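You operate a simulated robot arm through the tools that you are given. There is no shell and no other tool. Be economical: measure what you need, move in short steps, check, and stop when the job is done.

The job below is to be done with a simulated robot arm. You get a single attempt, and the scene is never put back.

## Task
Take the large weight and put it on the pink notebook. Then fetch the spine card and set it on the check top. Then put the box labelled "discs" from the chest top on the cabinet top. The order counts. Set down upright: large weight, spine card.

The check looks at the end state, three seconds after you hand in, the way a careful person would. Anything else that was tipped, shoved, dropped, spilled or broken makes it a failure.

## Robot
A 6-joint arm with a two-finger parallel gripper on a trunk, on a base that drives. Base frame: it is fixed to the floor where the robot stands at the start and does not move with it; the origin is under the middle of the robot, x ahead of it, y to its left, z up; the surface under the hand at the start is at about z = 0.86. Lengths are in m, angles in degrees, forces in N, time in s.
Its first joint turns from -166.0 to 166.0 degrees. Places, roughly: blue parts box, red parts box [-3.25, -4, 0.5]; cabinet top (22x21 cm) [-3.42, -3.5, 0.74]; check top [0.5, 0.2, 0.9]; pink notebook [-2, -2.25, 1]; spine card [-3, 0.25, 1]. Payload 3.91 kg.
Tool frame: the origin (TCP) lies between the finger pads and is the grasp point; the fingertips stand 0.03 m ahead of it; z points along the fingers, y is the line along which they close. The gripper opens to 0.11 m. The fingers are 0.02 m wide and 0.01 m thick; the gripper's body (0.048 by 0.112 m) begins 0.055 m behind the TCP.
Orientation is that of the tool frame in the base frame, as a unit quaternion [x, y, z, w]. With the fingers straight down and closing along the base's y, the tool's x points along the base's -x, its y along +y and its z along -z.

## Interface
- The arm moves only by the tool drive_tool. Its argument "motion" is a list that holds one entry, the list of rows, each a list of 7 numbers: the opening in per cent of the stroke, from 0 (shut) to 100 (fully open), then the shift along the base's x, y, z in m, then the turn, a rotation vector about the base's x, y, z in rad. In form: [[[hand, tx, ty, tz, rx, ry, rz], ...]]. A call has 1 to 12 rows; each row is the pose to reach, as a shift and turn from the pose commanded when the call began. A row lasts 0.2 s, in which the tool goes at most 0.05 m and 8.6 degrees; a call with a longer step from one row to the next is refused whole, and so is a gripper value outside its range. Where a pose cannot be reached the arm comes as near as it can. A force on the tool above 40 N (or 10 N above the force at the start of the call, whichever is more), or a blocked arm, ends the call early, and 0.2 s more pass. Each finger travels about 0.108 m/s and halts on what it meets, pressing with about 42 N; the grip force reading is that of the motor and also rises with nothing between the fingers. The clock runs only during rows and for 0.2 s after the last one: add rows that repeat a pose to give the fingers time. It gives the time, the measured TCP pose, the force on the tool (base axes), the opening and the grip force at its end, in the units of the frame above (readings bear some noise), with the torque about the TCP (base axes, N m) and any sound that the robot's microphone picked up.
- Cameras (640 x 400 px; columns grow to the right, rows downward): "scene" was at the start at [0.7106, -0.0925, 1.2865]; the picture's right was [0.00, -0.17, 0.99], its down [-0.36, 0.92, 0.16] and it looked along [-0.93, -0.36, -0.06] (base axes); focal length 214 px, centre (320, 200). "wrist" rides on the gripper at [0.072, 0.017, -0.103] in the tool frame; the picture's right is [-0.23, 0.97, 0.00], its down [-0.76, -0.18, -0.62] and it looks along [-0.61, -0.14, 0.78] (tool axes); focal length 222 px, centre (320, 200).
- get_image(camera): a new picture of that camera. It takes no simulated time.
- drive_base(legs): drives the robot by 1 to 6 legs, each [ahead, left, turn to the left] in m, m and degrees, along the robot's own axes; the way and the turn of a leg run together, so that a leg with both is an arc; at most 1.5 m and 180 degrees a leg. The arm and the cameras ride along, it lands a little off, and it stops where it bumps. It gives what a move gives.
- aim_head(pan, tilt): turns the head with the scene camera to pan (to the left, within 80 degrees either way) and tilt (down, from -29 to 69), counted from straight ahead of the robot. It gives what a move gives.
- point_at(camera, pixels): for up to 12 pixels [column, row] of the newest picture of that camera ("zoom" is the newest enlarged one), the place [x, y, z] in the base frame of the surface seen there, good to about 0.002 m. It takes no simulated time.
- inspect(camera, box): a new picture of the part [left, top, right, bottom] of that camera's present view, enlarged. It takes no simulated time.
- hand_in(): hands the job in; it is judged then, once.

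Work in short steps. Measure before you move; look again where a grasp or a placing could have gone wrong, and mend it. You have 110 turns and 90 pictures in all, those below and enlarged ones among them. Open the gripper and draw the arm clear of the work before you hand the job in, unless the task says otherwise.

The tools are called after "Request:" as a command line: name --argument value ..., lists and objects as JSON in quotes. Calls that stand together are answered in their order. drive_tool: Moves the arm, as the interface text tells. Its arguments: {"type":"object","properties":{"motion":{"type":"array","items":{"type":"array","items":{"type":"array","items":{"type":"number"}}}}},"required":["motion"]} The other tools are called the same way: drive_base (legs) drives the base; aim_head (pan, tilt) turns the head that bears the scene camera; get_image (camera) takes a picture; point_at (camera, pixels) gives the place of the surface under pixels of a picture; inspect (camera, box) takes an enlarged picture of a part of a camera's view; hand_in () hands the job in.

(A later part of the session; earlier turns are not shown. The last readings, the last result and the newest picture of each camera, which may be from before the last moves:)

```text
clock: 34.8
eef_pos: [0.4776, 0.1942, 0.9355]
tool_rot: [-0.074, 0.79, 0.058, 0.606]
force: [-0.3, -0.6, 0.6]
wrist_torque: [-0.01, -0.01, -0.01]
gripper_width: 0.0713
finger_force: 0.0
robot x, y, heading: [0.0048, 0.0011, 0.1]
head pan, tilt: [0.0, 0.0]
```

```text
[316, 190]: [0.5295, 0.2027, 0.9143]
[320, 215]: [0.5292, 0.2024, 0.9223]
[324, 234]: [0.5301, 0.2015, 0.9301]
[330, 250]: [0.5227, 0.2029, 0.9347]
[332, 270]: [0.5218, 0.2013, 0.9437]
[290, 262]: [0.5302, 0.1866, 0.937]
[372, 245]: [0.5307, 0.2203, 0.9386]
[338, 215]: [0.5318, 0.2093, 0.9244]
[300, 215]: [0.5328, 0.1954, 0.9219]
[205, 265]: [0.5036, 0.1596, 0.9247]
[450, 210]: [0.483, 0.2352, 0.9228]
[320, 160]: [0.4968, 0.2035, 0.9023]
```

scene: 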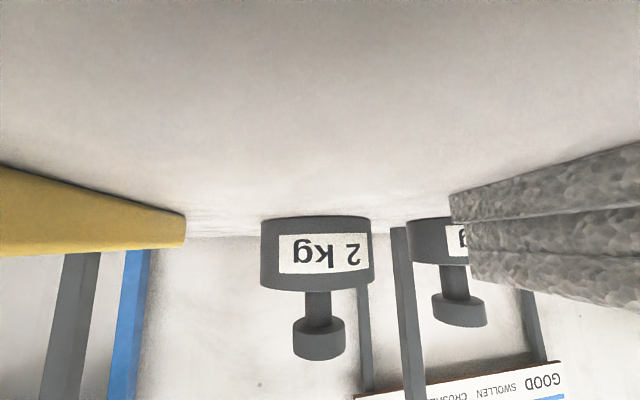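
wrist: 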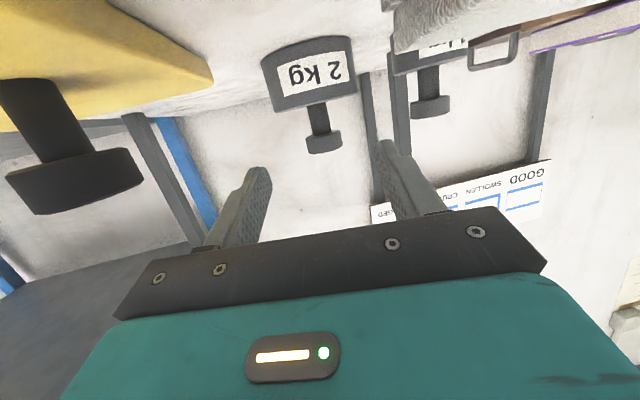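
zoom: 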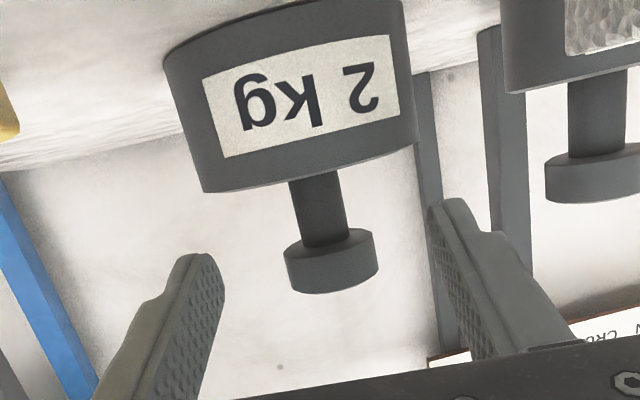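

Centre refined to (0.5395,0.203), underside ≈0.934. I make the final approach to TCP ≈(0.5155,0.1985,0.924).

Request:
drive_tool --motion '[[[65, 0.013, 0.0014, -0.0036, 0, 0, 0], [65, 0.026, 0.0028, -0.0072, 0, 0, 0], [65, 0.0379, 0.0042, -0.0108, 0, 0, 0], [65, 0.0379, 0.0042, -0.0108, 0, 0, 0]]]'

Request:
inspect --camera "wrist" --box '[200, 40, 440, 240]'

```text
clock: 35.7
eef_pos: [0.5158, 0.1972, 0.9286]
tool_rot: [-0.073, 0.789, 0.059, 0.608]
force: [-0.2, -0.4, 11.1]
wrist_torque: [-0.17, 1.62, 0.09]
gripper_width: 0.0716
finger_force: 0.1
robot x, y, heading: [-0.0008, -0.0024, 0.1]
head pan, tilt: [0.0, 0.0]
stopped in row 4: the force on the tool passed its limit at 67 N (the readings are from after the stop); the commanded pose is now the measured one
```

```text
2.00 times, centred on (320, 140) of wrist
```

zoom: 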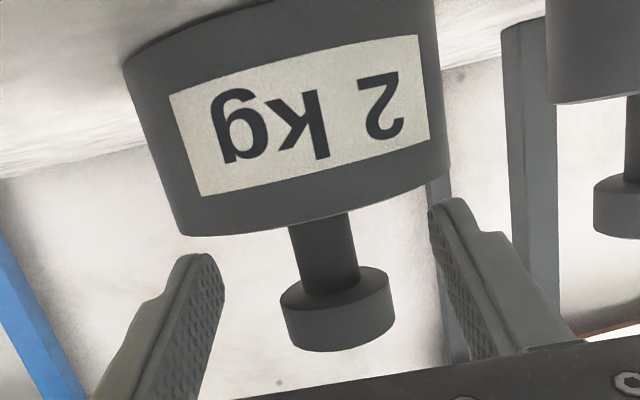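

The rear of the hand (camera housing) just touched the table at about (0.37,0.18). I raise the tilt to 18.5°, which lifts the rear ~8 mm, and settle the TCP at (0.5146,0.198,0.9255).

Request:
drive_tool --motion '[[[65, 0, 0, 0.006, 0, 0, 0], [65, 0, 0, 0.006, -0.0121, 0.0634, 0], [65, -0.0012, 0.001, 0.001, -0.0121, 0.0634, 0], [65, -0.0012, 0.001, -0.0031, -0.0121, 0.0634, 0], [65, -0.0012, 0.001, -0.0031, -0.0121, 0.0634, 0]]]'

Request:
inspect --camera "wrist" --box '[200, 40, 440, 240]'

```text
clock: 36.9
eef_pos: [0.5142, 0.2004, 0.9245]
tool_rot: [-0.075, 0.808, 0.057, 0.582]
force: [-0.5, 0.1, 0.6]
wrist_torque: [-0.01, 0.0, -0.01]
gripper_width: 0.0716
finger_force: 0.0
robot x, y, heading: [-0.0013, -0.0035, 0.0]
head pan, tilt: [0.0, 0.0]
```

```text
2.00 times, centred on (320, 140) of wrist
```

zoom: 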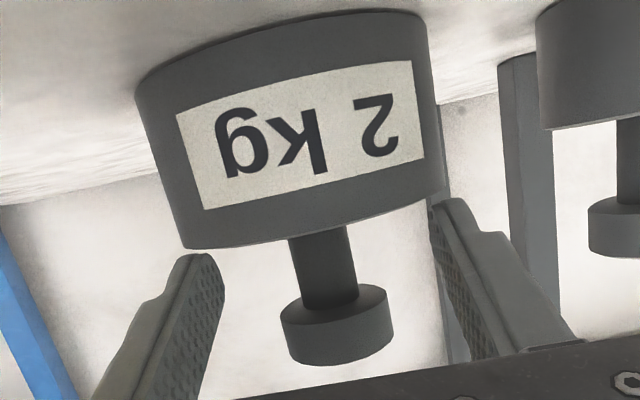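

No contact now. I verify neck and fingertip positions before closing.

Request:
point_at --camera "zoom" --pixels '[[325, 250], [328, 275], [336, 308], [340, 330], [200, 262], [448, 212], [188, 258], [210, 300], [460, 260], [320, 220]]'

```text
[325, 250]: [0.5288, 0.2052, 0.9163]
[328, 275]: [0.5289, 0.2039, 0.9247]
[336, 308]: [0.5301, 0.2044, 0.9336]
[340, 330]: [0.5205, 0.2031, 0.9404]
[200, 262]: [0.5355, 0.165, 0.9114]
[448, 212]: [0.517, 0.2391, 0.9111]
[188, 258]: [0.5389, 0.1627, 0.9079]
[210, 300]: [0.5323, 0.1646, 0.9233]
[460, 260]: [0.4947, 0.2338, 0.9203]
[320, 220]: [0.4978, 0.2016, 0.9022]
```

Tips sit at x≈0.54 just above the base top and below the knob. I close on the neck.

Request:
drive_tool --motion '[[[40, 0, 0, 0, 0, 0, 0], [20, 0, 0, 0, 0, 0, 0], [0, 0, 0, 0, 0, 0, 0], [0, 0, 0, 0, 0, 0, 0], [0, 0, 0, 0, 0, 0, 0]]]'

Request:
inspect --camera "wrist" --box '[200, 40, 440, 240]'

```text
clock: 38.1
eef_pos: [0.5153, 0.1995, 0.9246]
tool_rot: [-0.074, 0.808, 0.056, 0.582]
force: [-0.6, 3.0, 0.0]
wrist_torque: [-0.38, -0.03, 0.15]
gripper_width: 0.0194
finger_force: 42.4
robot x, y, heading: [-0.0009, -0.0, 0.2]
head pan, tilt: [0.0, 0.0]
```

```text
2.00 times, centred on (320, 140) of wrist
```

zoom: 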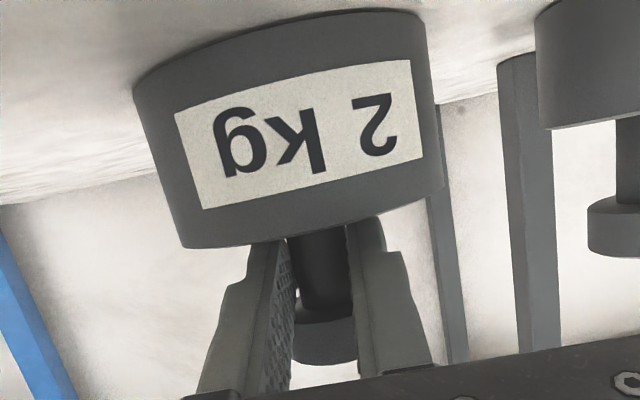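

Neck is gripped (0.0194 m). I lift slowly by 3 cm.

Request:
drive_tool --motion '[[[0, 0, 0, 0.004, 0, 0, 0], [0, 0, 0, 0.01, 0, 0, 0], [0, 0, 0, 0.02, 0, 0, 0], [0, 0, 0, 0.03, 0, 0, 0], [0, 0, 0, 0.03, 0, 0, 0]]]'

Request:
get_image --camera "wrist"

```text
clock: 39.3
eef_pos: [0.5154, 0.1999, 0.9539]
tool_rot: [-0.074, 0.808, 0.055, 0.581]
force: [0.4, -0.2, -20.5]
wrist_torque: [-0.07, 0.54, -0.01]
gripper_width: 0.0192
finger_force: 42.1
robot x, y, heading: [-0.004, 0.002, -0.0]
head pan, tilt: [0.0, 0.0]
```

```text
55 pictures are left
```

wrist: 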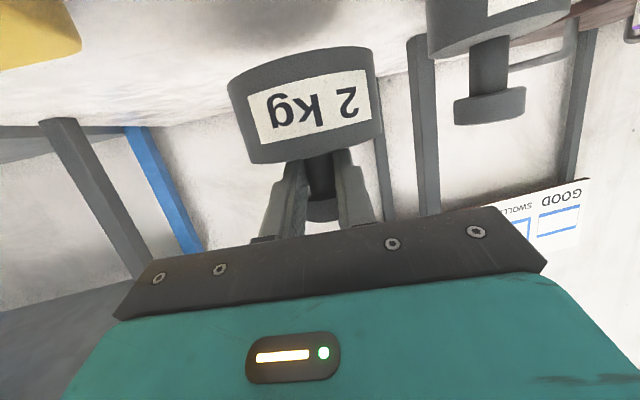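

The 2 kg weight hangs from the grip (20.5 N). I raise it and draw it back off the table side, then look around.

Request:
drive_tool --motion '[[[0, 0, 0, 0.03, 0, 0, 0], [0, -0.01, 0, 0.06, 0, 0, 0], [0, -0.04, -0.01, 0.09, 0, 0, 0], [0, -0.08, -0.02, 0.11, 0, 0, 0], [0, -0.12, -0.03, 0.12, 0, 0, 0], [0, -0.15, -0.05, 0.12, 0, 0, 0], [0, -0.18, -0.07, 0.12, 0, 0, 0], [0, -0.2, -0.08, 0.12, 0, 0, 0]]]'

Request:
aim_head --pan -60 --tilt 10

Request:
get_image --camera "scene"

Request:
aim_head --pan 70 --tilt 15

Request:
get_image --camera "scene"

```text
clock: 41.1
eef_pos: [0.3154, 0.12, 1.074]
tool_rot: [-0.075, 0.809, 0.056, 0.58]
force: [0.3, 0.3, -21.3]
wrist_torque: [-0.14, 0.48, -0.02]
gripper_width: 0.0194
finger_force: 41.7
robot x, y, heading: [0.0013, 0.0011, -0.0]
head pan, tilt: [0.0, 0.0]
```

```text
clock: 42.4
eef_pos: [0.3143, 0.1193, 1.074]
tool_rot: [-0.074, 0.808, 0.056, 0.582]
force: [0.1, -0.6, -20.0]
wrist_torque: [-0.11, 0.5, 0.01]
gripper_width: 0.0193
finger_force: 41.8
robot x, y, heading: [0.0008, -0.0019, 0.2]
head pan, tilt: [-60.0, 10.0]
```

```text
54 pictures are left
```

scene: 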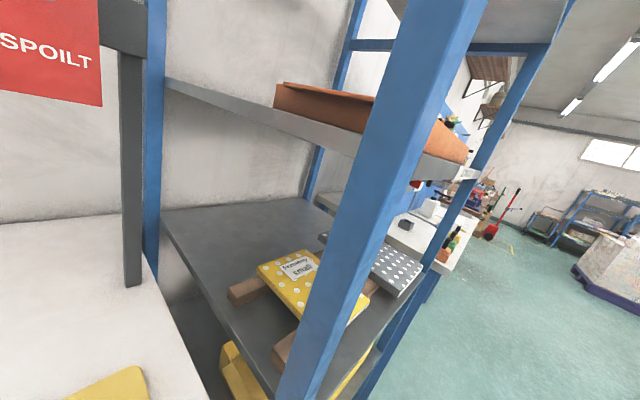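

```text
clock: 44.5
eef_pos: [0.3153, 0.1188, 1.0735]
tool_rot: [-0.074, 0.808, 0.055, 0.581]
force: [-1.1, 0.7, -19.2]
wrist_torque: [-0.04, 0.47, 0.0]
gripper_width: 0.0196
finger_force: 42.1
robot x, y, heading: [-0.0016, 0.001, 0.2]
head pan, tilt: [70.0, 15.0]
```

```text
53 pictures are left
```

scene: 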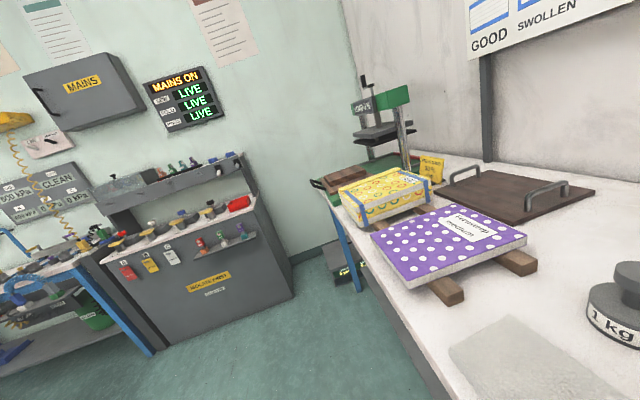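

The rack with blue posts blocks a right turn here, and I can't see behind. I swing the hand 60° left around the robot's axis to look rearward before driving.

Request:
drive_tool --motion '[[[0, -0.018, 0.04, 0, 0, 0, 0.131], [0, -0.0413, 0.0777, 0, 0, 0, 0.262], [0, -0.0693, 0.1117, 0, 0, 0, 0.393], [0, -0.1016, 0.1418, 0, 0, 0, 0.524], [0, -0.1374, 0.1674, 0, 0, 0, 0.654], [0, -0.1763, 0.1881, 0, 0, 0, 0.785], [0, -0.2176, 0.2036, 0, 0, 0, 0.916], [0, -0.2605, 0.2136, 0, 0, 0, 1.047]]]'

Request:
aim_head --pan 80 --tilt 5

Request:
get_image --camera "scene"

```text
clock: 46.3
eef_pos: [0.0543, 0.332, 1.0742]
tool_rot: [-0.47, 0.663, 0.339, 0.475]
force: [0.3, -0.2, -19.9]
wrist_torque: [-0.51, 0.18, 0.08]
gripper_width: 0.0193
finger_force: 41.9
robot x, y, heading: [0.0, -0.0025, 0.1]
head pan, tilt: [70.0, 15.0]
```

```text
clock: 47.0
eef_pos: [0.0555, 0.3309, 1.0737]
tool_rot: [-0.467, 0.663, 0.338, 0.477]
force: [-0.1, -0.5, -19.6]
wrist_torque: [-0.5, 0.19, 0.01]
gripper_width: 0.0195
finger_force: 42.2
robot x, y, heading: [-0.0012, -0.0008, 0.1]
head pan, tilt: [80.0, 5.0]
```

```text
52 pictures are left
```

scene: 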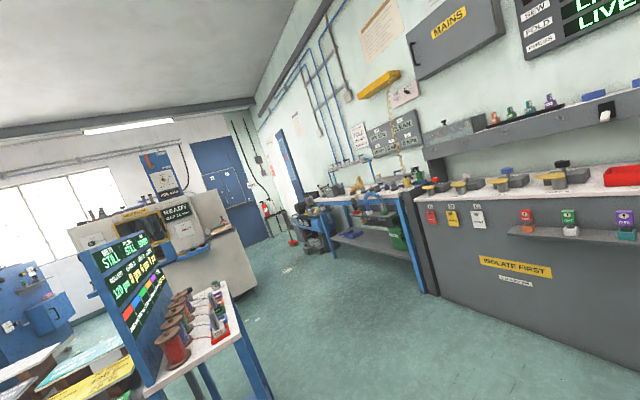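

Behind-left is open floor, with a small bench at (190,330). I measure key points to build a rough map.

Request:
point_at --camera "scene" --pixels '[[235, 345], [180, 380], [20, 375], [100, 380], [240, 285], [300, 300], [350, 370], [60, 350], [230, 220], [30, 310], [430, 290], [400, 200]]'

```text
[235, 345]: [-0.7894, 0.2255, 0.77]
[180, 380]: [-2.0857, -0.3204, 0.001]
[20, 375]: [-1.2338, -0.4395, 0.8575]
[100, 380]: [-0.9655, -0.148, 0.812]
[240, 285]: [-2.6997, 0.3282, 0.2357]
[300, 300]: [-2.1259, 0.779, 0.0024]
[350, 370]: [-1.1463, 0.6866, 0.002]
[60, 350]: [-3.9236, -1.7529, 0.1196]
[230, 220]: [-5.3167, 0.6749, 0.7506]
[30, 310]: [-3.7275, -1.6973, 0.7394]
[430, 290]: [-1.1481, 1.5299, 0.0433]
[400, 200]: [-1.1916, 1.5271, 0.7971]
```

A bench stands behind at x≈−0.75, so the aisle runs along y. I back up 0.2 m, turn right 90°, and look down the aisle toward −y.

Request:
drive_base --legs '[[-0.2, 0, 0], [0, 0, -90]]'

Request:
aim_head --pan -60 --tilt 15

Request:
get_image --camera "scene"

```text
clock: 52.4
eef_pos: [0.1352, -0.0471, 1.0735]
tool_rot: [0.129, 0.802, -0.09, 0.577]
force: [-0.1, 0.2, -18.2]
wrist_torque: [0.15, 0.5, 0.01]
gripper_width: 0.0194
finger_force: 41.5
robot x, y, heading: [-0.2003, 0.006, -89.2]
head pan, tilt: [80.0, 5.0]
```

```text
clock: 54.6
eef_pos: [0.1358, -0.0486, 1.0746]
tool_rot: [0.13, 0.801, -0.092, 0.577]
force: [0.2, 0.2, -19.6]
wrist_torque: [0.17, 0.51, -0.03]
gripper_width: 0.0194
finger_force: 42.1
robot x, y, heading: [-0.2006, 0.0013, -89.1]
head pan, tilt: [-60.0, 15.0]
```

```text
51 pictures are left
```

scene: 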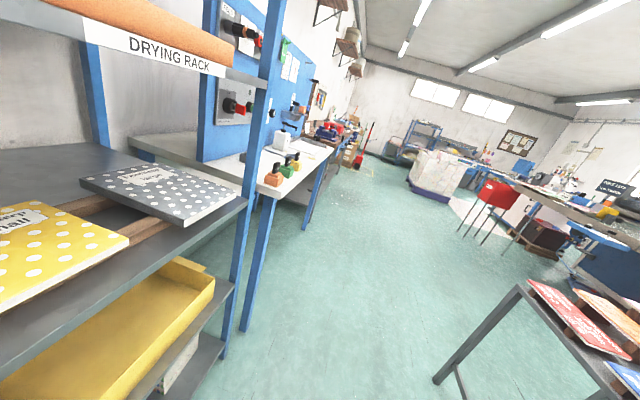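

The aisle toward −y is clear, with a table of coloured notebooks at lower right (590,330). I measure the map points.

Request:
point_at --camera "scene" --pixels '[[520, 285], [440, 375], [560, 310], [620, 375], [500, 200], [530, 260], [440, 205], [400, 270], [250, 325], [320, 150], [600, 230], [500, 245]]'

Request:
inspect --camera "scene" --box '[400, 130, 640, 400]'

```text
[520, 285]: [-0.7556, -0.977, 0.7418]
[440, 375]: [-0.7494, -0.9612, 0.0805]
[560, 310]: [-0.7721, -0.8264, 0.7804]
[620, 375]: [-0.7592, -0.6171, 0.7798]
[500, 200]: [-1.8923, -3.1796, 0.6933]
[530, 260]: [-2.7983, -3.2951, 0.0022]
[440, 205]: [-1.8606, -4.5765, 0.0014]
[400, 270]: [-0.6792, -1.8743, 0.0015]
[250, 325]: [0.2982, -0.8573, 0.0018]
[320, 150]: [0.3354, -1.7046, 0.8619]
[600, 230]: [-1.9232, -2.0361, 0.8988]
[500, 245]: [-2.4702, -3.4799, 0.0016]
```

```text
1.48 times, centred on (520, 265) of scene
```

zoom: 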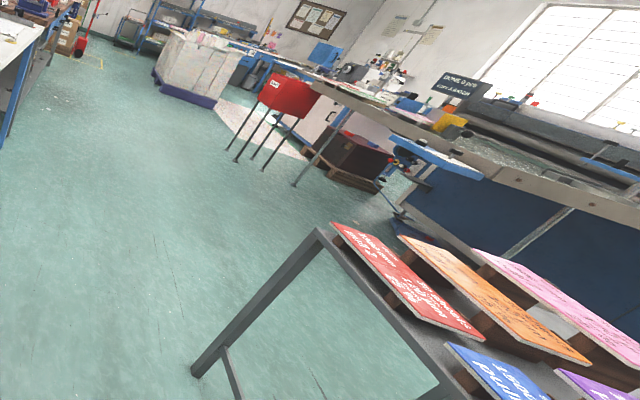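

The pink notebook bench is around (−2,−2.1). I swing the hand back to the front of the robot before driving down the aisle.

Request:
drive_tool --motion '[[[0, -0.009, -0.044, 0, 0, 0, -0.131], [0, -0.024, -0.086, 0, 0, 0, -0.262], [0, -0.045, -0.125, 0, 0, 0, -0.393], [0, -0.07, -0.162, 0, 0, 0, -0.524], [0, -0.1, -0.195, 0, 0, 0, -0.654], [0, -0.134, -0.223, 0, 0, 0, -0.785], [0, -0.171, -0.247, 0, 0, 0, -0.916], [0, -0.211, -0.266, 0, 0, 0, -1.047]]]'

Request:
drive_base --legs '[[1.5, 0, 0], [0.45, 0, 0], [0, 0, -80]]'

Request:
aim_head --pan 0 --tilt 0

Request:
get_image --camera "scene"

```text
clock: 56.4
eef_pos: [-0.074, -0.3154, 1.0739]
tool_rot: [0.514, 0.628, -0.369, 0.453]
force: [0.7, 0.2, -19.7]
wrist_torque: [0.49, 0.09, -0.03]
gripper_width: 0.0194
finger_force: 41.8
robot x, y, heading: [-0.1977, -0.0001, -88.8]
head pan, tilt: [-60.0, 15.0]
```

```text
clock: 69.7
eef_pos: [-0.4862, -2.1197, 1.0731]
tool_rot: [0.8, 0.136, -0.576, 0.1]
force: [0.6, 0.6, -19.2]
wrist_torque: [0.16, -0.49, 0.0]
gripper_width: 0.0193
finger_force: 42.0
robot x, y, heading: [-0.1897, -1.9556, -171.4]
head pan, tilt: [-60.0, 15.0]
```

```text
clock: 71.0
eef_pos: [-0.4859, -2.1206, 1.0726]
tool_rot: [0.8, 0.136, -0.575, 0.1]
force: [0.0, 0.1, -19.7]
wrist_torque: [0.17, -0.51, 0.0]
gripper_width: 0.0193
finger_force: 41.7
robot x, y, heading: [-0.1877, -1.9549, -171.0]
head pan, tilt: [0.0, 0.0]
```

```text
49 pictures are left
```

scene: 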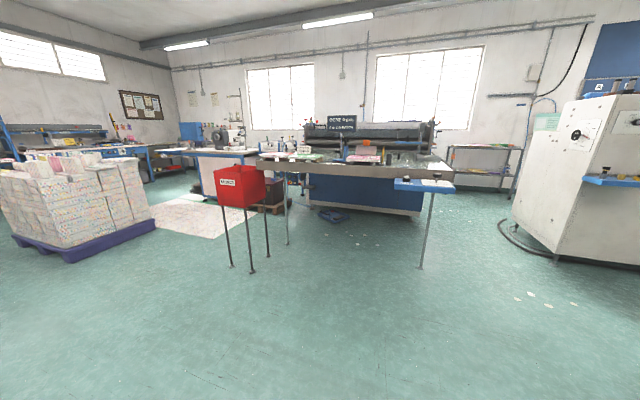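

I zoom on the bench around (350,160) to find the pink notebook.

Request:
inspect --camera "scene" --box '[240, 120, 470, 250]'

Request:
point_at --camera "scene" --pixels '[[370, 158], [295, 155], [262, 165], [450, 170], [425, 185], [240, 190], [250, 268], [420, 265], [287, 240], [230, 265]]'

```text
2.78 times, centred on (355, 185) of scene
```

zoom: 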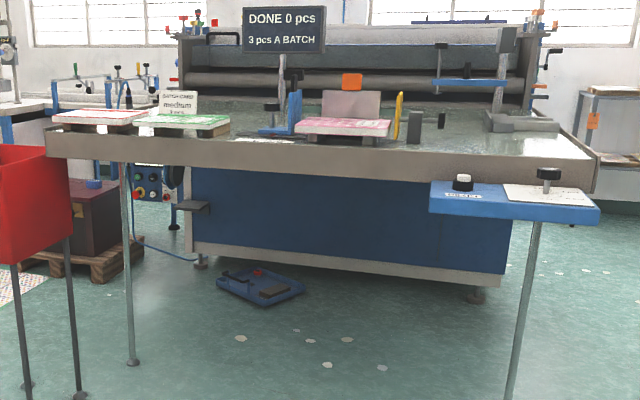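

```text
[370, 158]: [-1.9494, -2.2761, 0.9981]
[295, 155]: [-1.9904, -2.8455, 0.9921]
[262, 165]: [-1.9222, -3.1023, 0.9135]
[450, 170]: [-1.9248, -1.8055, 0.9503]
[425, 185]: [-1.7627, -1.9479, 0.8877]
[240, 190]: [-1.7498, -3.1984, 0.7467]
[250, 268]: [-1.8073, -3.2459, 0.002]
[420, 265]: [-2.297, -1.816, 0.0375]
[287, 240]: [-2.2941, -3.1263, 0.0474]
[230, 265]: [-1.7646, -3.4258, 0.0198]
```

The pink notebook is at (−1.95,−2.276,0.998). I drive toward a spot in front of it, stopping about 0.85 m away to look closely.

Request:
drive_base --legs '[[0, 0, 7.3], [0.95, 0, 0], [0, 0, -16.3]]'

Request:
aim_head --pan 0 --tilt 10

Request:
get_image --camera "scene"

```text
clock: 77.5
eef_pos: [-1.4217, -2.3269, 1.074]
tool_rot: [0.809, 0.069, -0.581, 0.052]
force: [-0.3, -0.5, -19.0]
wrist_torque: [0.09, -0.57, -0.02]
gripper_width: 0.0194
finger_force: 42.4
robot x, y, heading: [-1.0997, -2.2124, 179.4]
head pan, tilt: [0.0, 0.0]
```

```text
clock: 78.2
eef_pos: [-1.4222, -2.3271, 1.0731]
tool_rot: [0.808, 0.069, -0.582, 0.052]
force: [0.8, -0.6, -19.5]
wrist_torque: [0.11, -0.52, -0.03]
gripper_width: 0.0194
finger_force: 41.7
robot x, y, heading: [-1.1046, -2.2102, 179.3]
head pan, tilt: [0.0, 10.0]
```

```text
47 pictures are left
```

scene: 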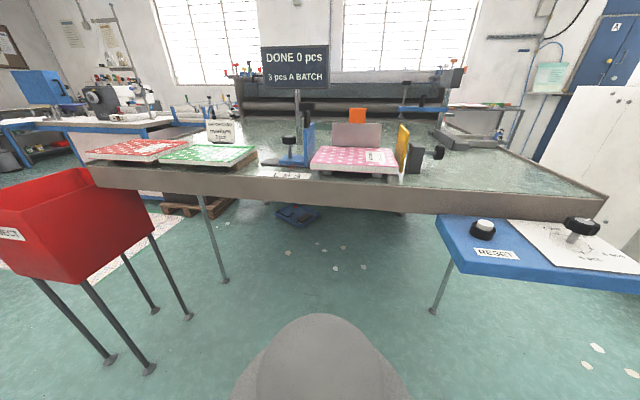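

I enlarge the notebook area and measure it.

Request:
inspect --camera "scene" --box '[250, 90, 470, 220]'

Request:
point_at --camera "scene" --pixels '[[312, 164], [397, 170], [330, 150], [385, 153], [355, 160], [300, 160], [405, 150], [415, 165], [355, 135], [290, 145], [480, 170], [250, 170]]'

```text
2.91 times, centred on (360, 155) of scene
```

zoom: 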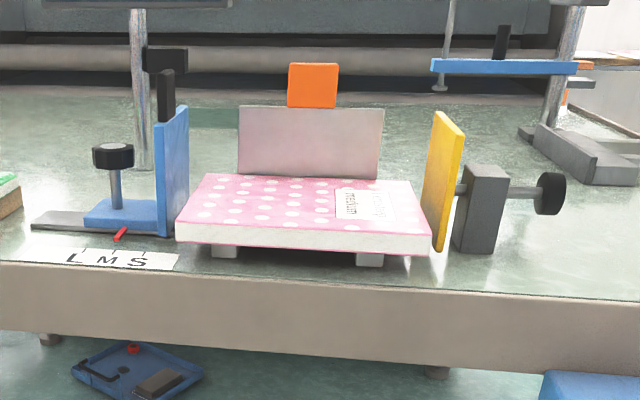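

```text
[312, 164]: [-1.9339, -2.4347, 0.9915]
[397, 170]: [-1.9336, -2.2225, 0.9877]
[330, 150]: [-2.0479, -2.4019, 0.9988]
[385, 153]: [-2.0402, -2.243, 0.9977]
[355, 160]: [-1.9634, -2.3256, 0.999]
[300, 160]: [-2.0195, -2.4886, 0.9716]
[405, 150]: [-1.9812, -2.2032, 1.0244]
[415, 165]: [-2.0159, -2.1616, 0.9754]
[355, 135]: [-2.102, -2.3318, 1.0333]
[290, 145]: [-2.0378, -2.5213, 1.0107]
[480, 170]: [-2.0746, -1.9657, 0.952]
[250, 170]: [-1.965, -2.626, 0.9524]
```

The notebook top spans x −1.93…−2.09, y −2.435…−2.22 at z 0.999. I check the small blue table and legs near the path before driving 0.25 m closer.

Request:
point_at --camera "scene" --pixels '[[440, 222], [460, 268], [433, 310], [223, 280], [640, 270], [583, 225], [320, 340], [320, 385], [150, 170]]'

Request:
drive_base --legs '[[0.25, 0, 0]]'

Request:
get_image --camera "wrist"

```text
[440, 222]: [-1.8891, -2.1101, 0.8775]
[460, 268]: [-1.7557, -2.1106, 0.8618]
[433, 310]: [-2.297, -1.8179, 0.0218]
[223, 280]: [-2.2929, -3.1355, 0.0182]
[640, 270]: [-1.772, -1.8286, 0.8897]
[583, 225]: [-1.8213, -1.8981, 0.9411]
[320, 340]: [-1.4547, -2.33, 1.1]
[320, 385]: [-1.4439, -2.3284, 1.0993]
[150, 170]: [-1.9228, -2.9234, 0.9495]
```

```text
clock: 80.0
eef_pos: [-1.6712, -2.3238, 1.0726]
tool_rot: [0.809, 0.069, -0.581, 0.052]
force: [-0.1, 0.1, -19.4]
wrist_torque: [0.1, -0.52, -0.02]
gripper_width: 0.0194
finger_force: 42.2
robot x, y, heading: [-1.3497, -2.2112, 179.3]
head pan, tilt: [0.0, 10.0]
```

```text
45 pictures are left
```

wrist: 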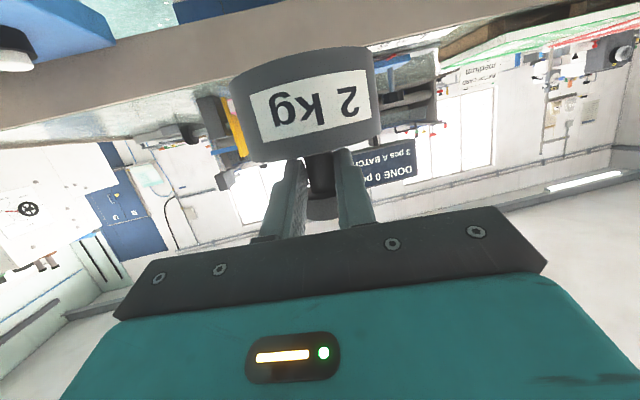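

I carry the weight forward over the notebook at hover height.

Request:
drive_tool --motion '[[[0, -0.02, 0, 0.02, 0, 0, 0], [0, -0.065, 0, 0.025, 0, 0, 0], [0, -0.11, 0, 0.025, 0, 0, 0], [0, -0.155, 0.001, 0.025, 0, 0, 0], [0, -0.2, 0.002, 0.025, 0, 0, 0], [0, -0.245, 0.003, 0.025, 0, 0, 0], [0, -0.28, 0.003, 0.025, 0, 0, 0], [0, -0.309, 0.003, 0.025, 0, 0, 0], [0, -0.309, 0.003, 0.025, 0, 0, 0]]]'

Request:
get_image --camera "wrist"

Request:
aim_head --pan 0 --tilt 40

Request:
get_image --camera "scene"

```text
clock: 82.0
eef_pos: [-1.9797, -2.3211, 1.0973]
tool_rot: [0.809, 0.067, -0.582, 0.049]
force: [-0.6, 0.0, -20.0]
wrist_torque: [0.08, -0.52, 0.02]
gripper_width: 0.0197
finger_force: 42.0
robot x, y, heading: [-1.3547, -2.2089, 179.6]
head pan, tilt: [0.0, 10.0]
```

```text
44 pictures are left
```

wrist: 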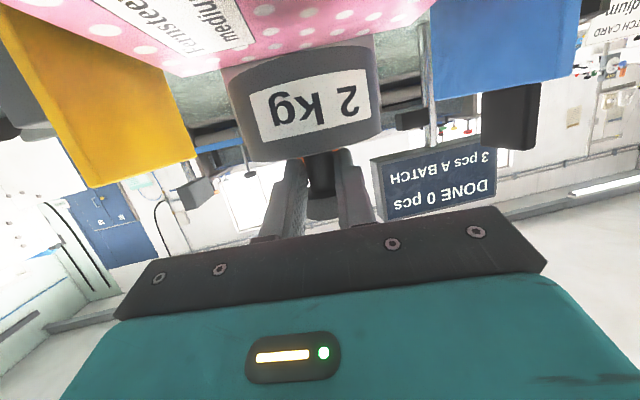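

```text
clock: 82.9
eef_pos: [-1.981, -2.3213, 1.0955]
tool_rot: [0.809, 0.067, -0.582, 0.049]
force: [0.7, 0.3, -18.8]
wrist_torque: [0.11, -0.53, -0.02]
gripper_width: 0.0195
finger_force: 41.9
robot x, y, heading: [-1.3511, -2.2114, 179.2]
head pan, tilt: [0.0, 40.0]
```

```text
43 pictures are left
```

scene: 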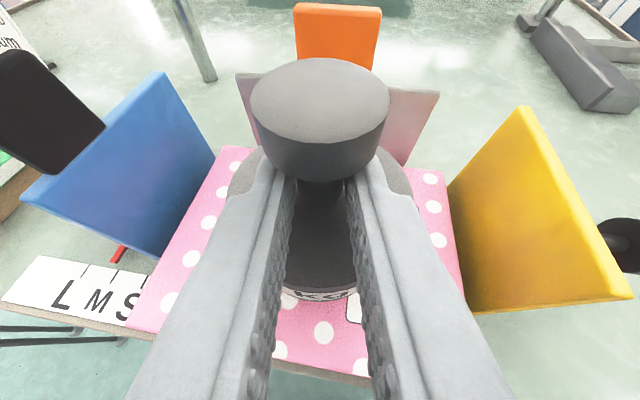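

The weight is centred over the notebook. I lower it in small steps and watch the force.

Request:
drive_tool --motion '[[[0, 0, 0, -0.012, 0, 0, 0], [0, 0, 0, -0.02, 0, 0, 0], [0, 0, 0, -0.026, 0, 0, 0], [0, 0, 0, -0.03, 0, 0, 0], [0, 0, 0, -0.032, 0, 0, 0], [0, 0, 0, -0.032, 0, 0, 0]]]'

Request:
inspect --camera "wrist" --box '[180, 0, 440, 180]'

```text
clock: 84.3
eef_pos: [-1.9823, -2.3209, 1.0654]
tool_rot: [0.809, 0.068, -0.581, 0.051]
force: [0.0, 0.5, -19.8]
wrist_torque: [0.08, -0.48, 0.01]
gripper_width: 0.0194
finger_force: 42.2
robot x, y, heading: [-1.3533, -2.2096, 179.5]
head pan, tilt: [0.0, 40.0]
```

```text
2.22 times, centred on (310, 90) of wrist
```

zoom: 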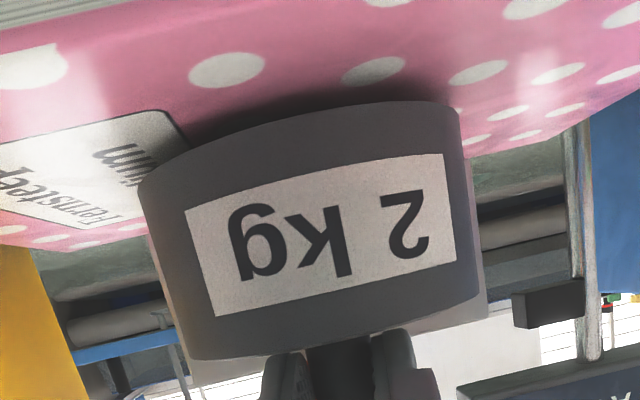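

Still hanging by the full 20 N; just a few millimetres above. I lower in 1–2 mm steps.

Request:
drive_tool --motion '[[[0, 0, 0, -0.002, 0, 0, 0], [0, 0, 0, -0.003, 0, 0, 0], [0, 0, 0, -0.004, 0, 0, 0], [0, 0, 0, -0.004, 0, 0, 0]]]'

```text
clock: 85.3
eef_pos: [-1.9812, -2.3214, 1.062]
tool_rot: [0.809, 0.07, -0.582, 0.052]
force: [-2.5, -2.2, -12.5]
wrist_torque: [0.25, 0.02, 0.16]
gripper_width: 0.0193
finger_force: 41.9
robot x, y, heading: [-1.3511, -2.207, 179.1]
head pan, tilt: [0.0, 40.0]
```

Contact begins (−12.5 N). I go one more millimetre or so.

Request:
drive_tool --motion '[[[0, 0, 0, -0.001, 0, 0, 0], [0, 0, 0, -0.0015, 0, 0, 0], [0, 0, 0, -0.0015, 0, 0, 0]]]'

Request:
inspect --camera "wrist" --box '[180, 0, 440, 180]'

```text
clock: 86.1
eef_pos: [-1.9811, -2.3206, 1.0631]
tool_rot: [0.808, 0.069, -0.583, 0.052]
force: [-6.2, -4.6, 10.0]
wrist_torque: [0.43, 0.28, 0.13]
gripper_width: 0.0192
finger_force: 42.4
robot x, y, heading: [-1.3555, -2.2128, 179.3]
head pan, tilt: [0.0, 40.0]
```

```text
2.22 times, centred on (310, 90) of wrist
```

zoom: 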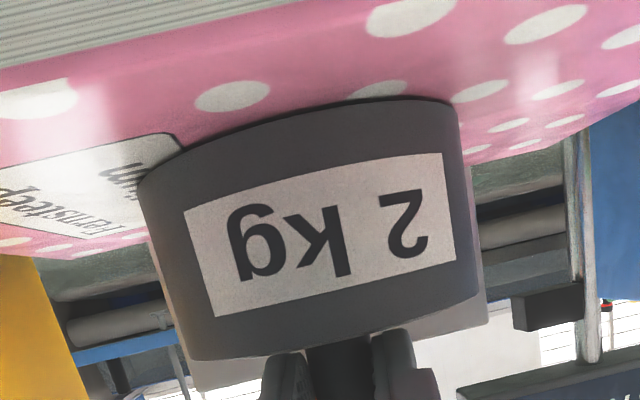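

Slightly over-pressed now (+10 N); I relieve 0.6 mm and open the fingers, then draw straight back.

Request:
drive_tool --motion '[[[0, 0, 0, 0.0006, 0, 0, 0], [10, 0, 0, 0.0006, 0, 0, 0], [22, 0, 0, 0.0006, 0, 0, 0], [40, 0, 0, 0.0006, 0, 0, 0], [60, 0, 0, 0.0006, 0, 0, 0], [60, 0, 0, 0.0006, 0, 0, 0]]]'

Request:
get_image --camera "scene"

```text
clock: 87.5
eef_pos: [-1.9808, -2.3209, 1.0607]
tool_rot: [0.809, 0.069, -0.581, 0.051]
force: [0.2, -0.1, -1.0]
wrist_torque: [0.0, 0.04, -0.01]
gripper_width: 0.0659
finger_force: 0.1
robot x, y, heading: [-1.3556, -2.2111, 179.4]
head pan, tilt: [0.0, 40.0]
```

```text
40 pictures are left
```

scene: 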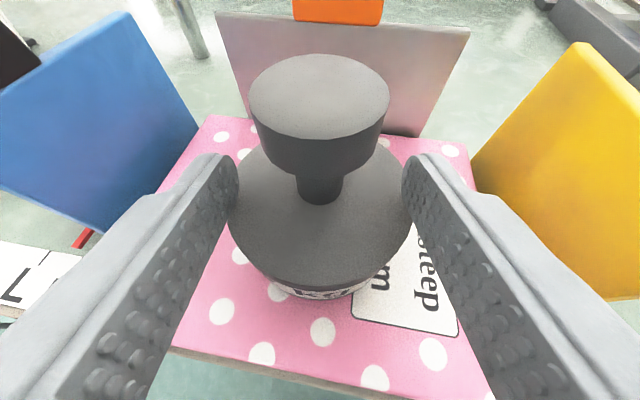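

The weight stands upright on the notebook and is free. I retreat backward along the tool axis.

Request:
drive_tool --motion '[[[60, 0.02, 0.0035, 0.005, 0, 0, 0], [60, 0.06, 0.01, 0.018, 0, 0, 0], [60, 0.1, 0.017, 0.03, 0, 0, 0], [60, 0.145, 0.025, 0.04, 0, 0, 0], [60, 0.19, 0.03, 0.05, 0, 0, 0], [60, 0.235, 0.03, 0.05, 0, 0, 0], [60, 0.28, 0.03, 0.05, 0, 0, 0]]]'

Request:
aim_head --pan 0 --tilt 15

Request:
get_image --camera "scene"

Request:
aim_head --pan -60 --tilt 5

Request:
get_image --camera "scene"

```text
clock: 89.1
eef_pos: [-1.7012, -2.2913, 1.1121]
tool_rot: [0.809, 0.07, -0.582, 0.052]
force: [-0.2, 0.5, -0.1]
wrist_torque: [-0.01, 0.01, 0.01]
gripper_width: 0.066
finger_force: 0.1
out of reach, approached as far as the arm can: row 4
robot x, y, heading: [-1.3529, -2.2136, 179.1]
head pan, tilt: [0.0, 40.0]
```

```text
clock: 90.0
eef_pos: [-1.7012, -2.2915, 1.112]
tool_rot: [0.81, 0.069, -0.58, 0.052]
force: [0.0, 0.1, -0.5]
wrist_torque: [-0.01, -0.05, -0.01]
gripper_width: 0.0659
finger_force: 0.2
robot x, y, heading: [-1.3532, -2.2072, 179.3]
head pan, tilt: [0.0, 15.0]
```

```text
39 pictures are left
```

scene: 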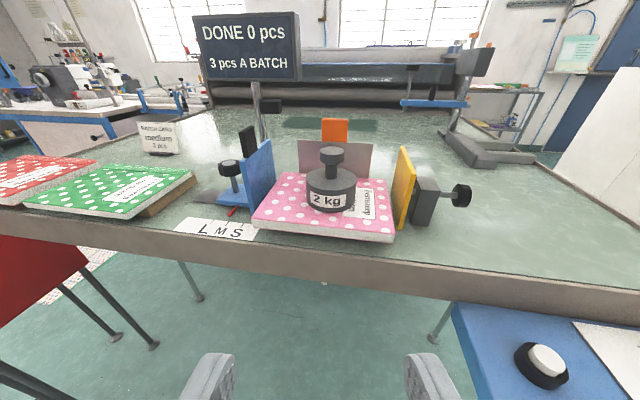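

```text
clock: 91.3
eef_pos: [-1.7002, -2.2899, 1.1126]
tool_rot: [0.809, 0.069, -0.581, 0.051]
force: [0.4, 0.6, 0.5]
wrist_torque: [0.02, -0.02, 0.01]
gripper_width: 0.0661
finger_force: 0.2
robot x, y, heading: [-1.3536, -2.2087, 179.3]
head pan, tilt: [-60.0, 5.0]
```

```text
38 pictures are left
```

scene: 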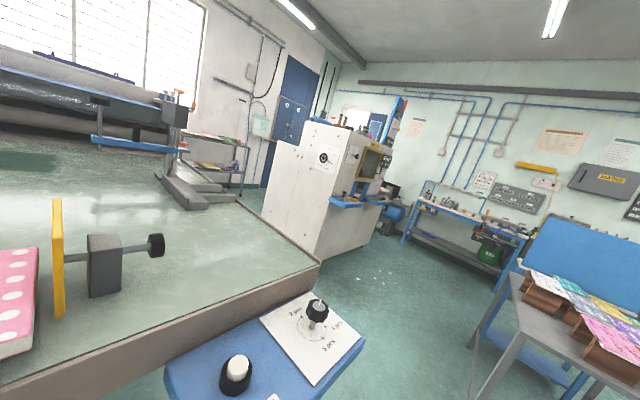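

The weight is in place. Next the spine card near (−3,0.25,1), on the grey machine. I measure the machine, the free floor and benches from here.

Request:
point_at --camera "scene" --pixels '[[345, 202], [320, 160], [375, 185], [318, 262], [380, 235], [270, 200], [400, 330], [420, 270], [475, 340], [360, 160], [405, 240], [390, 195]]'

Request:
inspect --camera "scene" --box '[250, 90, 450, 270]'

```text
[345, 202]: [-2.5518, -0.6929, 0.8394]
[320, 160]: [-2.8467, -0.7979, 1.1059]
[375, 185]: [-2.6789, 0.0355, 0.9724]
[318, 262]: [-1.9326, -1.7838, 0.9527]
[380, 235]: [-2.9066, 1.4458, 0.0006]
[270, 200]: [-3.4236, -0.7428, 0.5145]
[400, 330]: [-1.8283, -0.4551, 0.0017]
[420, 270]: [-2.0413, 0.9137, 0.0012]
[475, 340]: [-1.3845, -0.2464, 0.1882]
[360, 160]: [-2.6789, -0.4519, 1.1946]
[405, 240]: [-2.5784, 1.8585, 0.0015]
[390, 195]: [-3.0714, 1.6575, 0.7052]
```

```text
2.22 times, centred on (350, 180) of scene
```

zoom: 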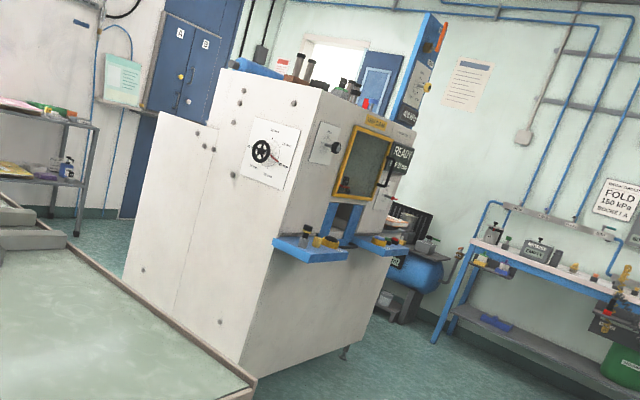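

The robot can strafe, so I can keep facing −x. I check corners of the blue side table and the board bench to verify the route.

Request:
point_at --camera "scene" --pixels '[[362, 340], [300, 395], [322, 270], [517, 285], [560, 360], [525, 262], [490, 335], [600, 360]]'

Request:
drive_base --legs '[[-0.25, 0, 0], [0, -0.61, 0]]'

Request:
get_image --camera "scene"

```text
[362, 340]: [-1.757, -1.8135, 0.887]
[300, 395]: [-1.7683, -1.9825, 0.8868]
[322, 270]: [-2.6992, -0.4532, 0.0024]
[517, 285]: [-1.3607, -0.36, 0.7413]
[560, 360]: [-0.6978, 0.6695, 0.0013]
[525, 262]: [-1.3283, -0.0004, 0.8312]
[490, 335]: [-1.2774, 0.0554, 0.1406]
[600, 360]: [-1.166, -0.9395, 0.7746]
```

```text
clock: 96.2
eef_pos: [-1.4452, -1.6819, 1.1115]
tool_rot: [0.809, 0.068, -0.581, 0.051]
force: [-0.4, 0.7, 0.2]
wrist_torque: [-0.01, 0.02, 0.02]
gripper_width: 0.0659
finger_force: 0.0
robot x, y, heading: [-1.0966, -1.6016, 179.0]
head pan, tilt: [-60.0, 5.0]
```

```text
36 pictures are left
```

scene: 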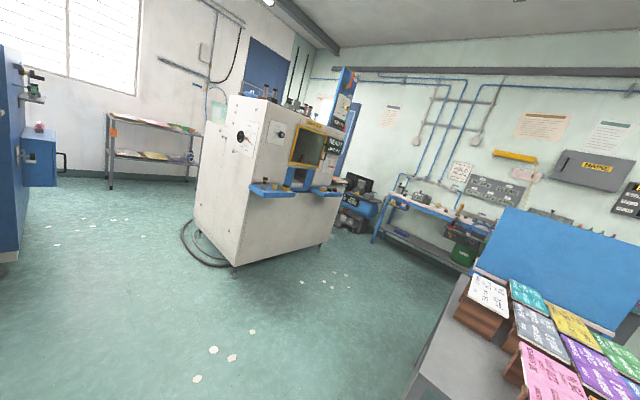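

Route is clear (bench's west edge x≈−1.36). I strafe to (−1.8, 0.1), facing the machine.

Request:
drive_base --legs '[[0.7, -0.35, 0], [0, -1.35, 0]]'

Request:
aim_head --pan 0 --tilt 5

Request:
get_image --camera "scene"

```text
clock: 106.7
eef_pos: [-2.1316, 0.0179, 1.1113]
tool_rot: [0.808, 0.073, -0.582, 0.055]
force: [-0.1, 0.3, -0.4]
wrist_torque: [-0.01, -0.03, -0.03]
gripper_width: 0.0661
finger_force: 0.0
robot x, y, heading: [-1.7837, 0.0992, 179.8]
head pan, tilt: [-60.0, 5.0]
```

```text
clock: 108.0
eef_pos: [-2.1324, 0.0174, 1.1109]
tool_rot: [0.809, 0.071, -0.581, 0.053]
force: [0.0, 0.1, 0.8]
wrist_torque: [0.01, 0.0, 0.0]
gripper_width: 0.0657
finger_force: 0.1
robot x, y, heading: [-1.7854, 0.0995, 179.7]
head pan, tilt: [0.0, 5.0]
```

```text
35 pictures are left
```

scene: 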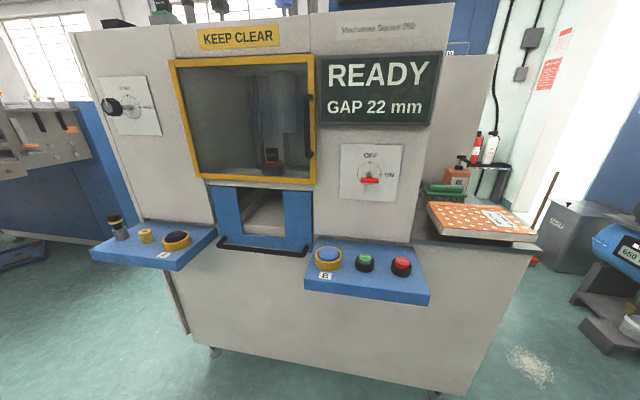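

I enlarge the right part where the spine card should be.

Request:
inspect --camera "scene" --box '[390, 140, 570, 280]'

Request:
point_at --camera "scene" --pixels '[[480, 220], [445, 190], [457, 175], [430, 205], [530, 240], [495, 165], [550, 200], [270, 220], [270, 165]]'

```text
2.86 times, centred on (480, 210) of scene
```

zoom: 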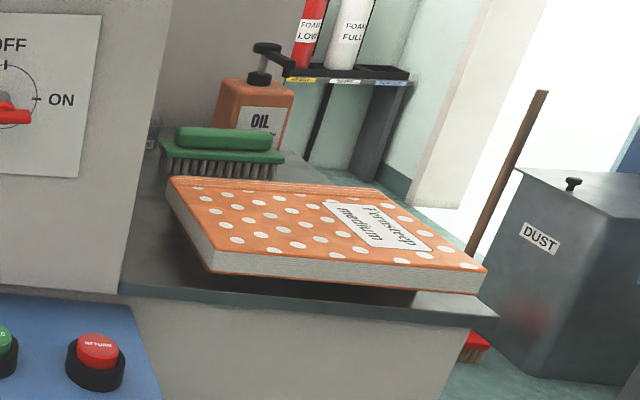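

```text
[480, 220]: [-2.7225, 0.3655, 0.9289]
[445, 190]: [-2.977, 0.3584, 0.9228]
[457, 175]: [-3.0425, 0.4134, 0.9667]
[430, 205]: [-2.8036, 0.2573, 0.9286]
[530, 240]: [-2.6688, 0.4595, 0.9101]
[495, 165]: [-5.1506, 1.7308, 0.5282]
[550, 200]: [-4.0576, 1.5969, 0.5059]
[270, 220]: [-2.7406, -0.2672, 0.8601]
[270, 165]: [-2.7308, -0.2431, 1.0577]
```

The spine card (≈(−3,0.25,1)) is hidden behind the machine's corner. I strafe right 0.35 m to see into that recess.

Request:
drive_base --legs '[[0, -0.35, 0]]'

Request:
get_image --camera "scene"

```text
clock: 110.3
eef_pos: [-2.1294, 0.3647, 1.1107]
tool_rot: [0.809, 0.074, -0.581, 0.055]
force: [-1.1, -0.3, 0.2]
wrist_torque: [0.01, 0.0, 0.03]
gripper_width: 0.0659
finger_force: 0.0
robot x, y, heading: [-1.784, 0.4487, 179.7]
head pan, tilt: [0.0, 5.0]
```

```text
33 pictures are left
```

scene: 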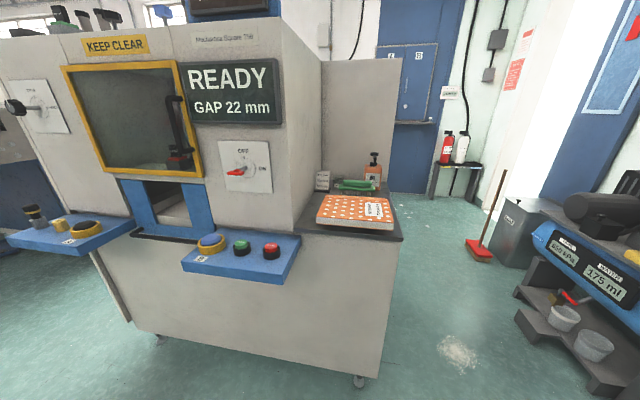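

The card appears at (322,181). I enlarge and measure it.

Request:
inspect --camera "scene" --box '[280, 130, 420, 250]'

Request:
point_at --camera "scene" --pixels '[[322, 181], [353, 185], [372, 165], [318, 195], [360, 210], [297, 215], [400, 235], [380, 235], [325, 215], [395, 200], [350, 120]]'

```text
3.33 times, centred on (350, 190) of scene
```

zoom: 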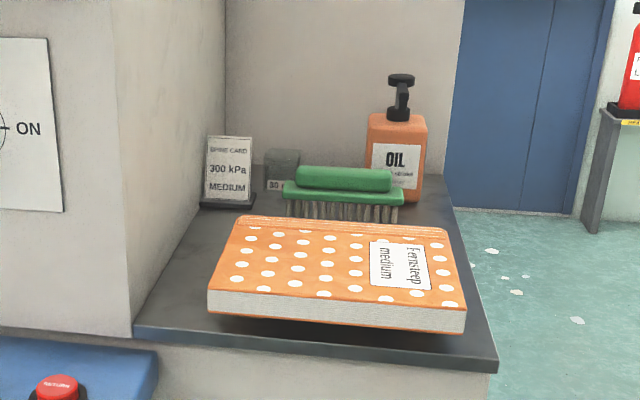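

```text
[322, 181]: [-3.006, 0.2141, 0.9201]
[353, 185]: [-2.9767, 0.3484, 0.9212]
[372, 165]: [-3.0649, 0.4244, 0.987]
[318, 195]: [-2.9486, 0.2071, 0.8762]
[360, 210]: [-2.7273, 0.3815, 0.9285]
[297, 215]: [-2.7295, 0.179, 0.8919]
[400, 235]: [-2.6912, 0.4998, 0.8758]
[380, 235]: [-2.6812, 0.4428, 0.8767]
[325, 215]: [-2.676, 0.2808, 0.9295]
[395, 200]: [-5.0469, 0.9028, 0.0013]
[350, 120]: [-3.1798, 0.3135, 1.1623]
```

The spine card stands at (−3.006,0.214) next to the side wall, with brush, block and oil beside it. A grip on its faces with the tool coming from the +y side at 45° looks right. I measure the card details and the floor to the machine's right.

Request:
point_at --camera "zoom" --pixels '[[212, 142], [247, 142], [207, 195], [250, 198], [225, 204], [285, 160], [340, 180], [400, 82], [375, 130], [420, 140], [180, 195], [230, 170]]'

Request:
point_at --camera "scene" --pixels '[[460, 350], [480, 258], [515, 255], [430, 300], [560, 310], [530, 290], [600, 385], [420, 250], [545, 245], [400, 370]]'

```text
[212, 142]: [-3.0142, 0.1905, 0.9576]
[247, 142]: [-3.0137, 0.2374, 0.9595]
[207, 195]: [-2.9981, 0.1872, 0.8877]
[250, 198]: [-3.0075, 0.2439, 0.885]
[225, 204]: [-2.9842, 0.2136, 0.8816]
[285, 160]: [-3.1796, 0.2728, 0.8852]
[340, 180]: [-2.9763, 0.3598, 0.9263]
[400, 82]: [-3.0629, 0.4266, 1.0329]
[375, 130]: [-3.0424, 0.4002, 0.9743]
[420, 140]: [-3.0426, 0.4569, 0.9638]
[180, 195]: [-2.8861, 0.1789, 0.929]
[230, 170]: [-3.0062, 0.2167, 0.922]
```

```text
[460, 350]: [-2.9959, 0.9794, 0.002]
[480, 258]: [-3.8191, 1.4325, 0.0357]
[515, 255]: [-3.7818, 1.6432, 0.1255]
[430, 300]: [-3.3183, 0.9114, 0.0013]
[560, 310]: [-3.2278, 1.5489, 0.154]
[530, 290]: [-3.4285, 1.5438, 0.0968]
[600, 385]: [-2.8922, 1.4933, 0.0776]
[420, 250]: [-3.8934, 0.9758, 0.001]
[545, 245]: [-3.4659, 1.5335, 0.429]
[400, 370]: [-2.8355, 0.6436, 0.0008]
```

The card leans back ~13°, is 47 mm wide, z 0.885–0.96. I drive to (−2.5,0.85) and turn to face it (clear of the counter corner and the powder patch on the floor).

Request:
drive_base --legs '[[0.716, -0.4, 0], [0, 0, 45]]'

Request:
get_image --camera "scene"

```text
clock: 116.7
eef_pos: [-2.6791, 0.5429, 1.1117]
tool_rot: [0.719, 0.378, -0.516, 0.273]
force: [0.1, 0.6, 0.8]
wrist_torque: [-0.01, 0.01, 0.0]
gripper_width: 0.0663
finger_force: 0.1
robot x, y, heading: [-2.4938, 0.8487, -135.1]
head pan, tilt: [0.0, 5.0]
```

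```text
31 pictures are left
```

scene: 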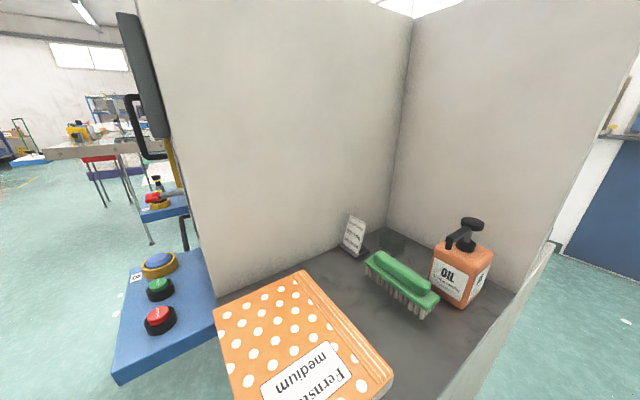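

I get a closer look at the card and measure it in this pose.

Request:
inspect --camera "scene" --box '[310, 190, 510, 320]'

```text
3.08 times, centred on (410, 255) of scene
```

zoom: 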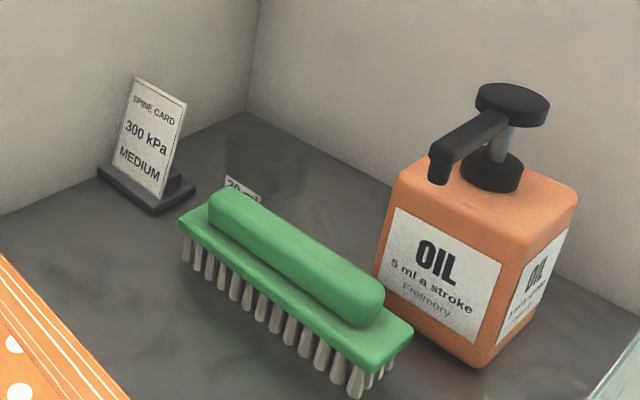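

Request:
point_at --camera "zoom" --pixels '[[137, 85], [182, 105], [120, 160], [160, 190], [148, 130], [152, 205], [102, 172], [190, 185], [215, 200], [225, 195], [370, 300], [60, 150]]'

```text
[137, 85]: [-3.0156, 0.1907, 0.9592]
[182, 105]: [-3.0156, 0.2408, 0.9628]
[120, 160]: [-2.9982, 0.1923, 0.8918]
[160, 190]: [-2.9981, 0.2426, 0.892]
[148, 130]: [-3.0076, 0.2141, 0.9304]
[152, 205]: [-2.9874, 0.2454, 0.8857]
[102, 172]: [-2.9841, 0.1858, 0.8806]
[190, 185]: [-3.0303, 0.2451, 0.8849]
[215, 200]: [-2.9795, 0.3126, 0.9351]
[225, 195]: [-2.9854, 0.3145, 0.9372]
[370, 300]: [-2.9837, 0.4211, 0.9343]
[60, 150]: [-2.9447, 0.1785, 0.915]
```

I check the oil pump's nozzle and cup positions, since the hand's underside will pass near them.

Request:
point_at --camera "zoom" --pixels '[[440, 160], [435, 175], [450, 140], [510, 95], [500, 115], [400, 190], [270, 140], [230, 150], [480, 90], [548, 105]]'

Request:
aim_head --pan 0 --tilt 45

```text
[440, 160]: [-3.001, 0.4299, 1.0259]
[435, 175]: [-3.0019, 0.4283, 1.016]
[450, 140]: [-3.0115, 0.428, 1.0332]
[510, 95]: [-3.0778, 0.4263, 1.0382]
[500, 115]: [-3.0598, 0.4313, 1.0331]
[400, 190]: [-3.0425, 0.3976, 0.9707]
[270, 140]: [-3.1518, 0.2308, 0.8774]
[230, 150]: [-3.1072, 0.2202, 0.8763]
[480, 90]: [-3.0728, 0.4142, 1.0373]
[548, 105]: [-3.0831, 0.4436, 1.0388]
```

```text
clock: 117.8
eef_pos: [-2.6786, 0.5428, 1.1119]
tool_rot: [0.718, 0.378, -0.516, 0.274]
force: [0.5, 0.0, -0.1]
wrist_torque: [-0.01, 0.01, 0.01]
gripper_width: 0.0659
finger_force: 0.1
robot x, y, heading: [-2.4952, 0.8479, -135.0]
head pan, tilt: [0.0, 45.0]
```

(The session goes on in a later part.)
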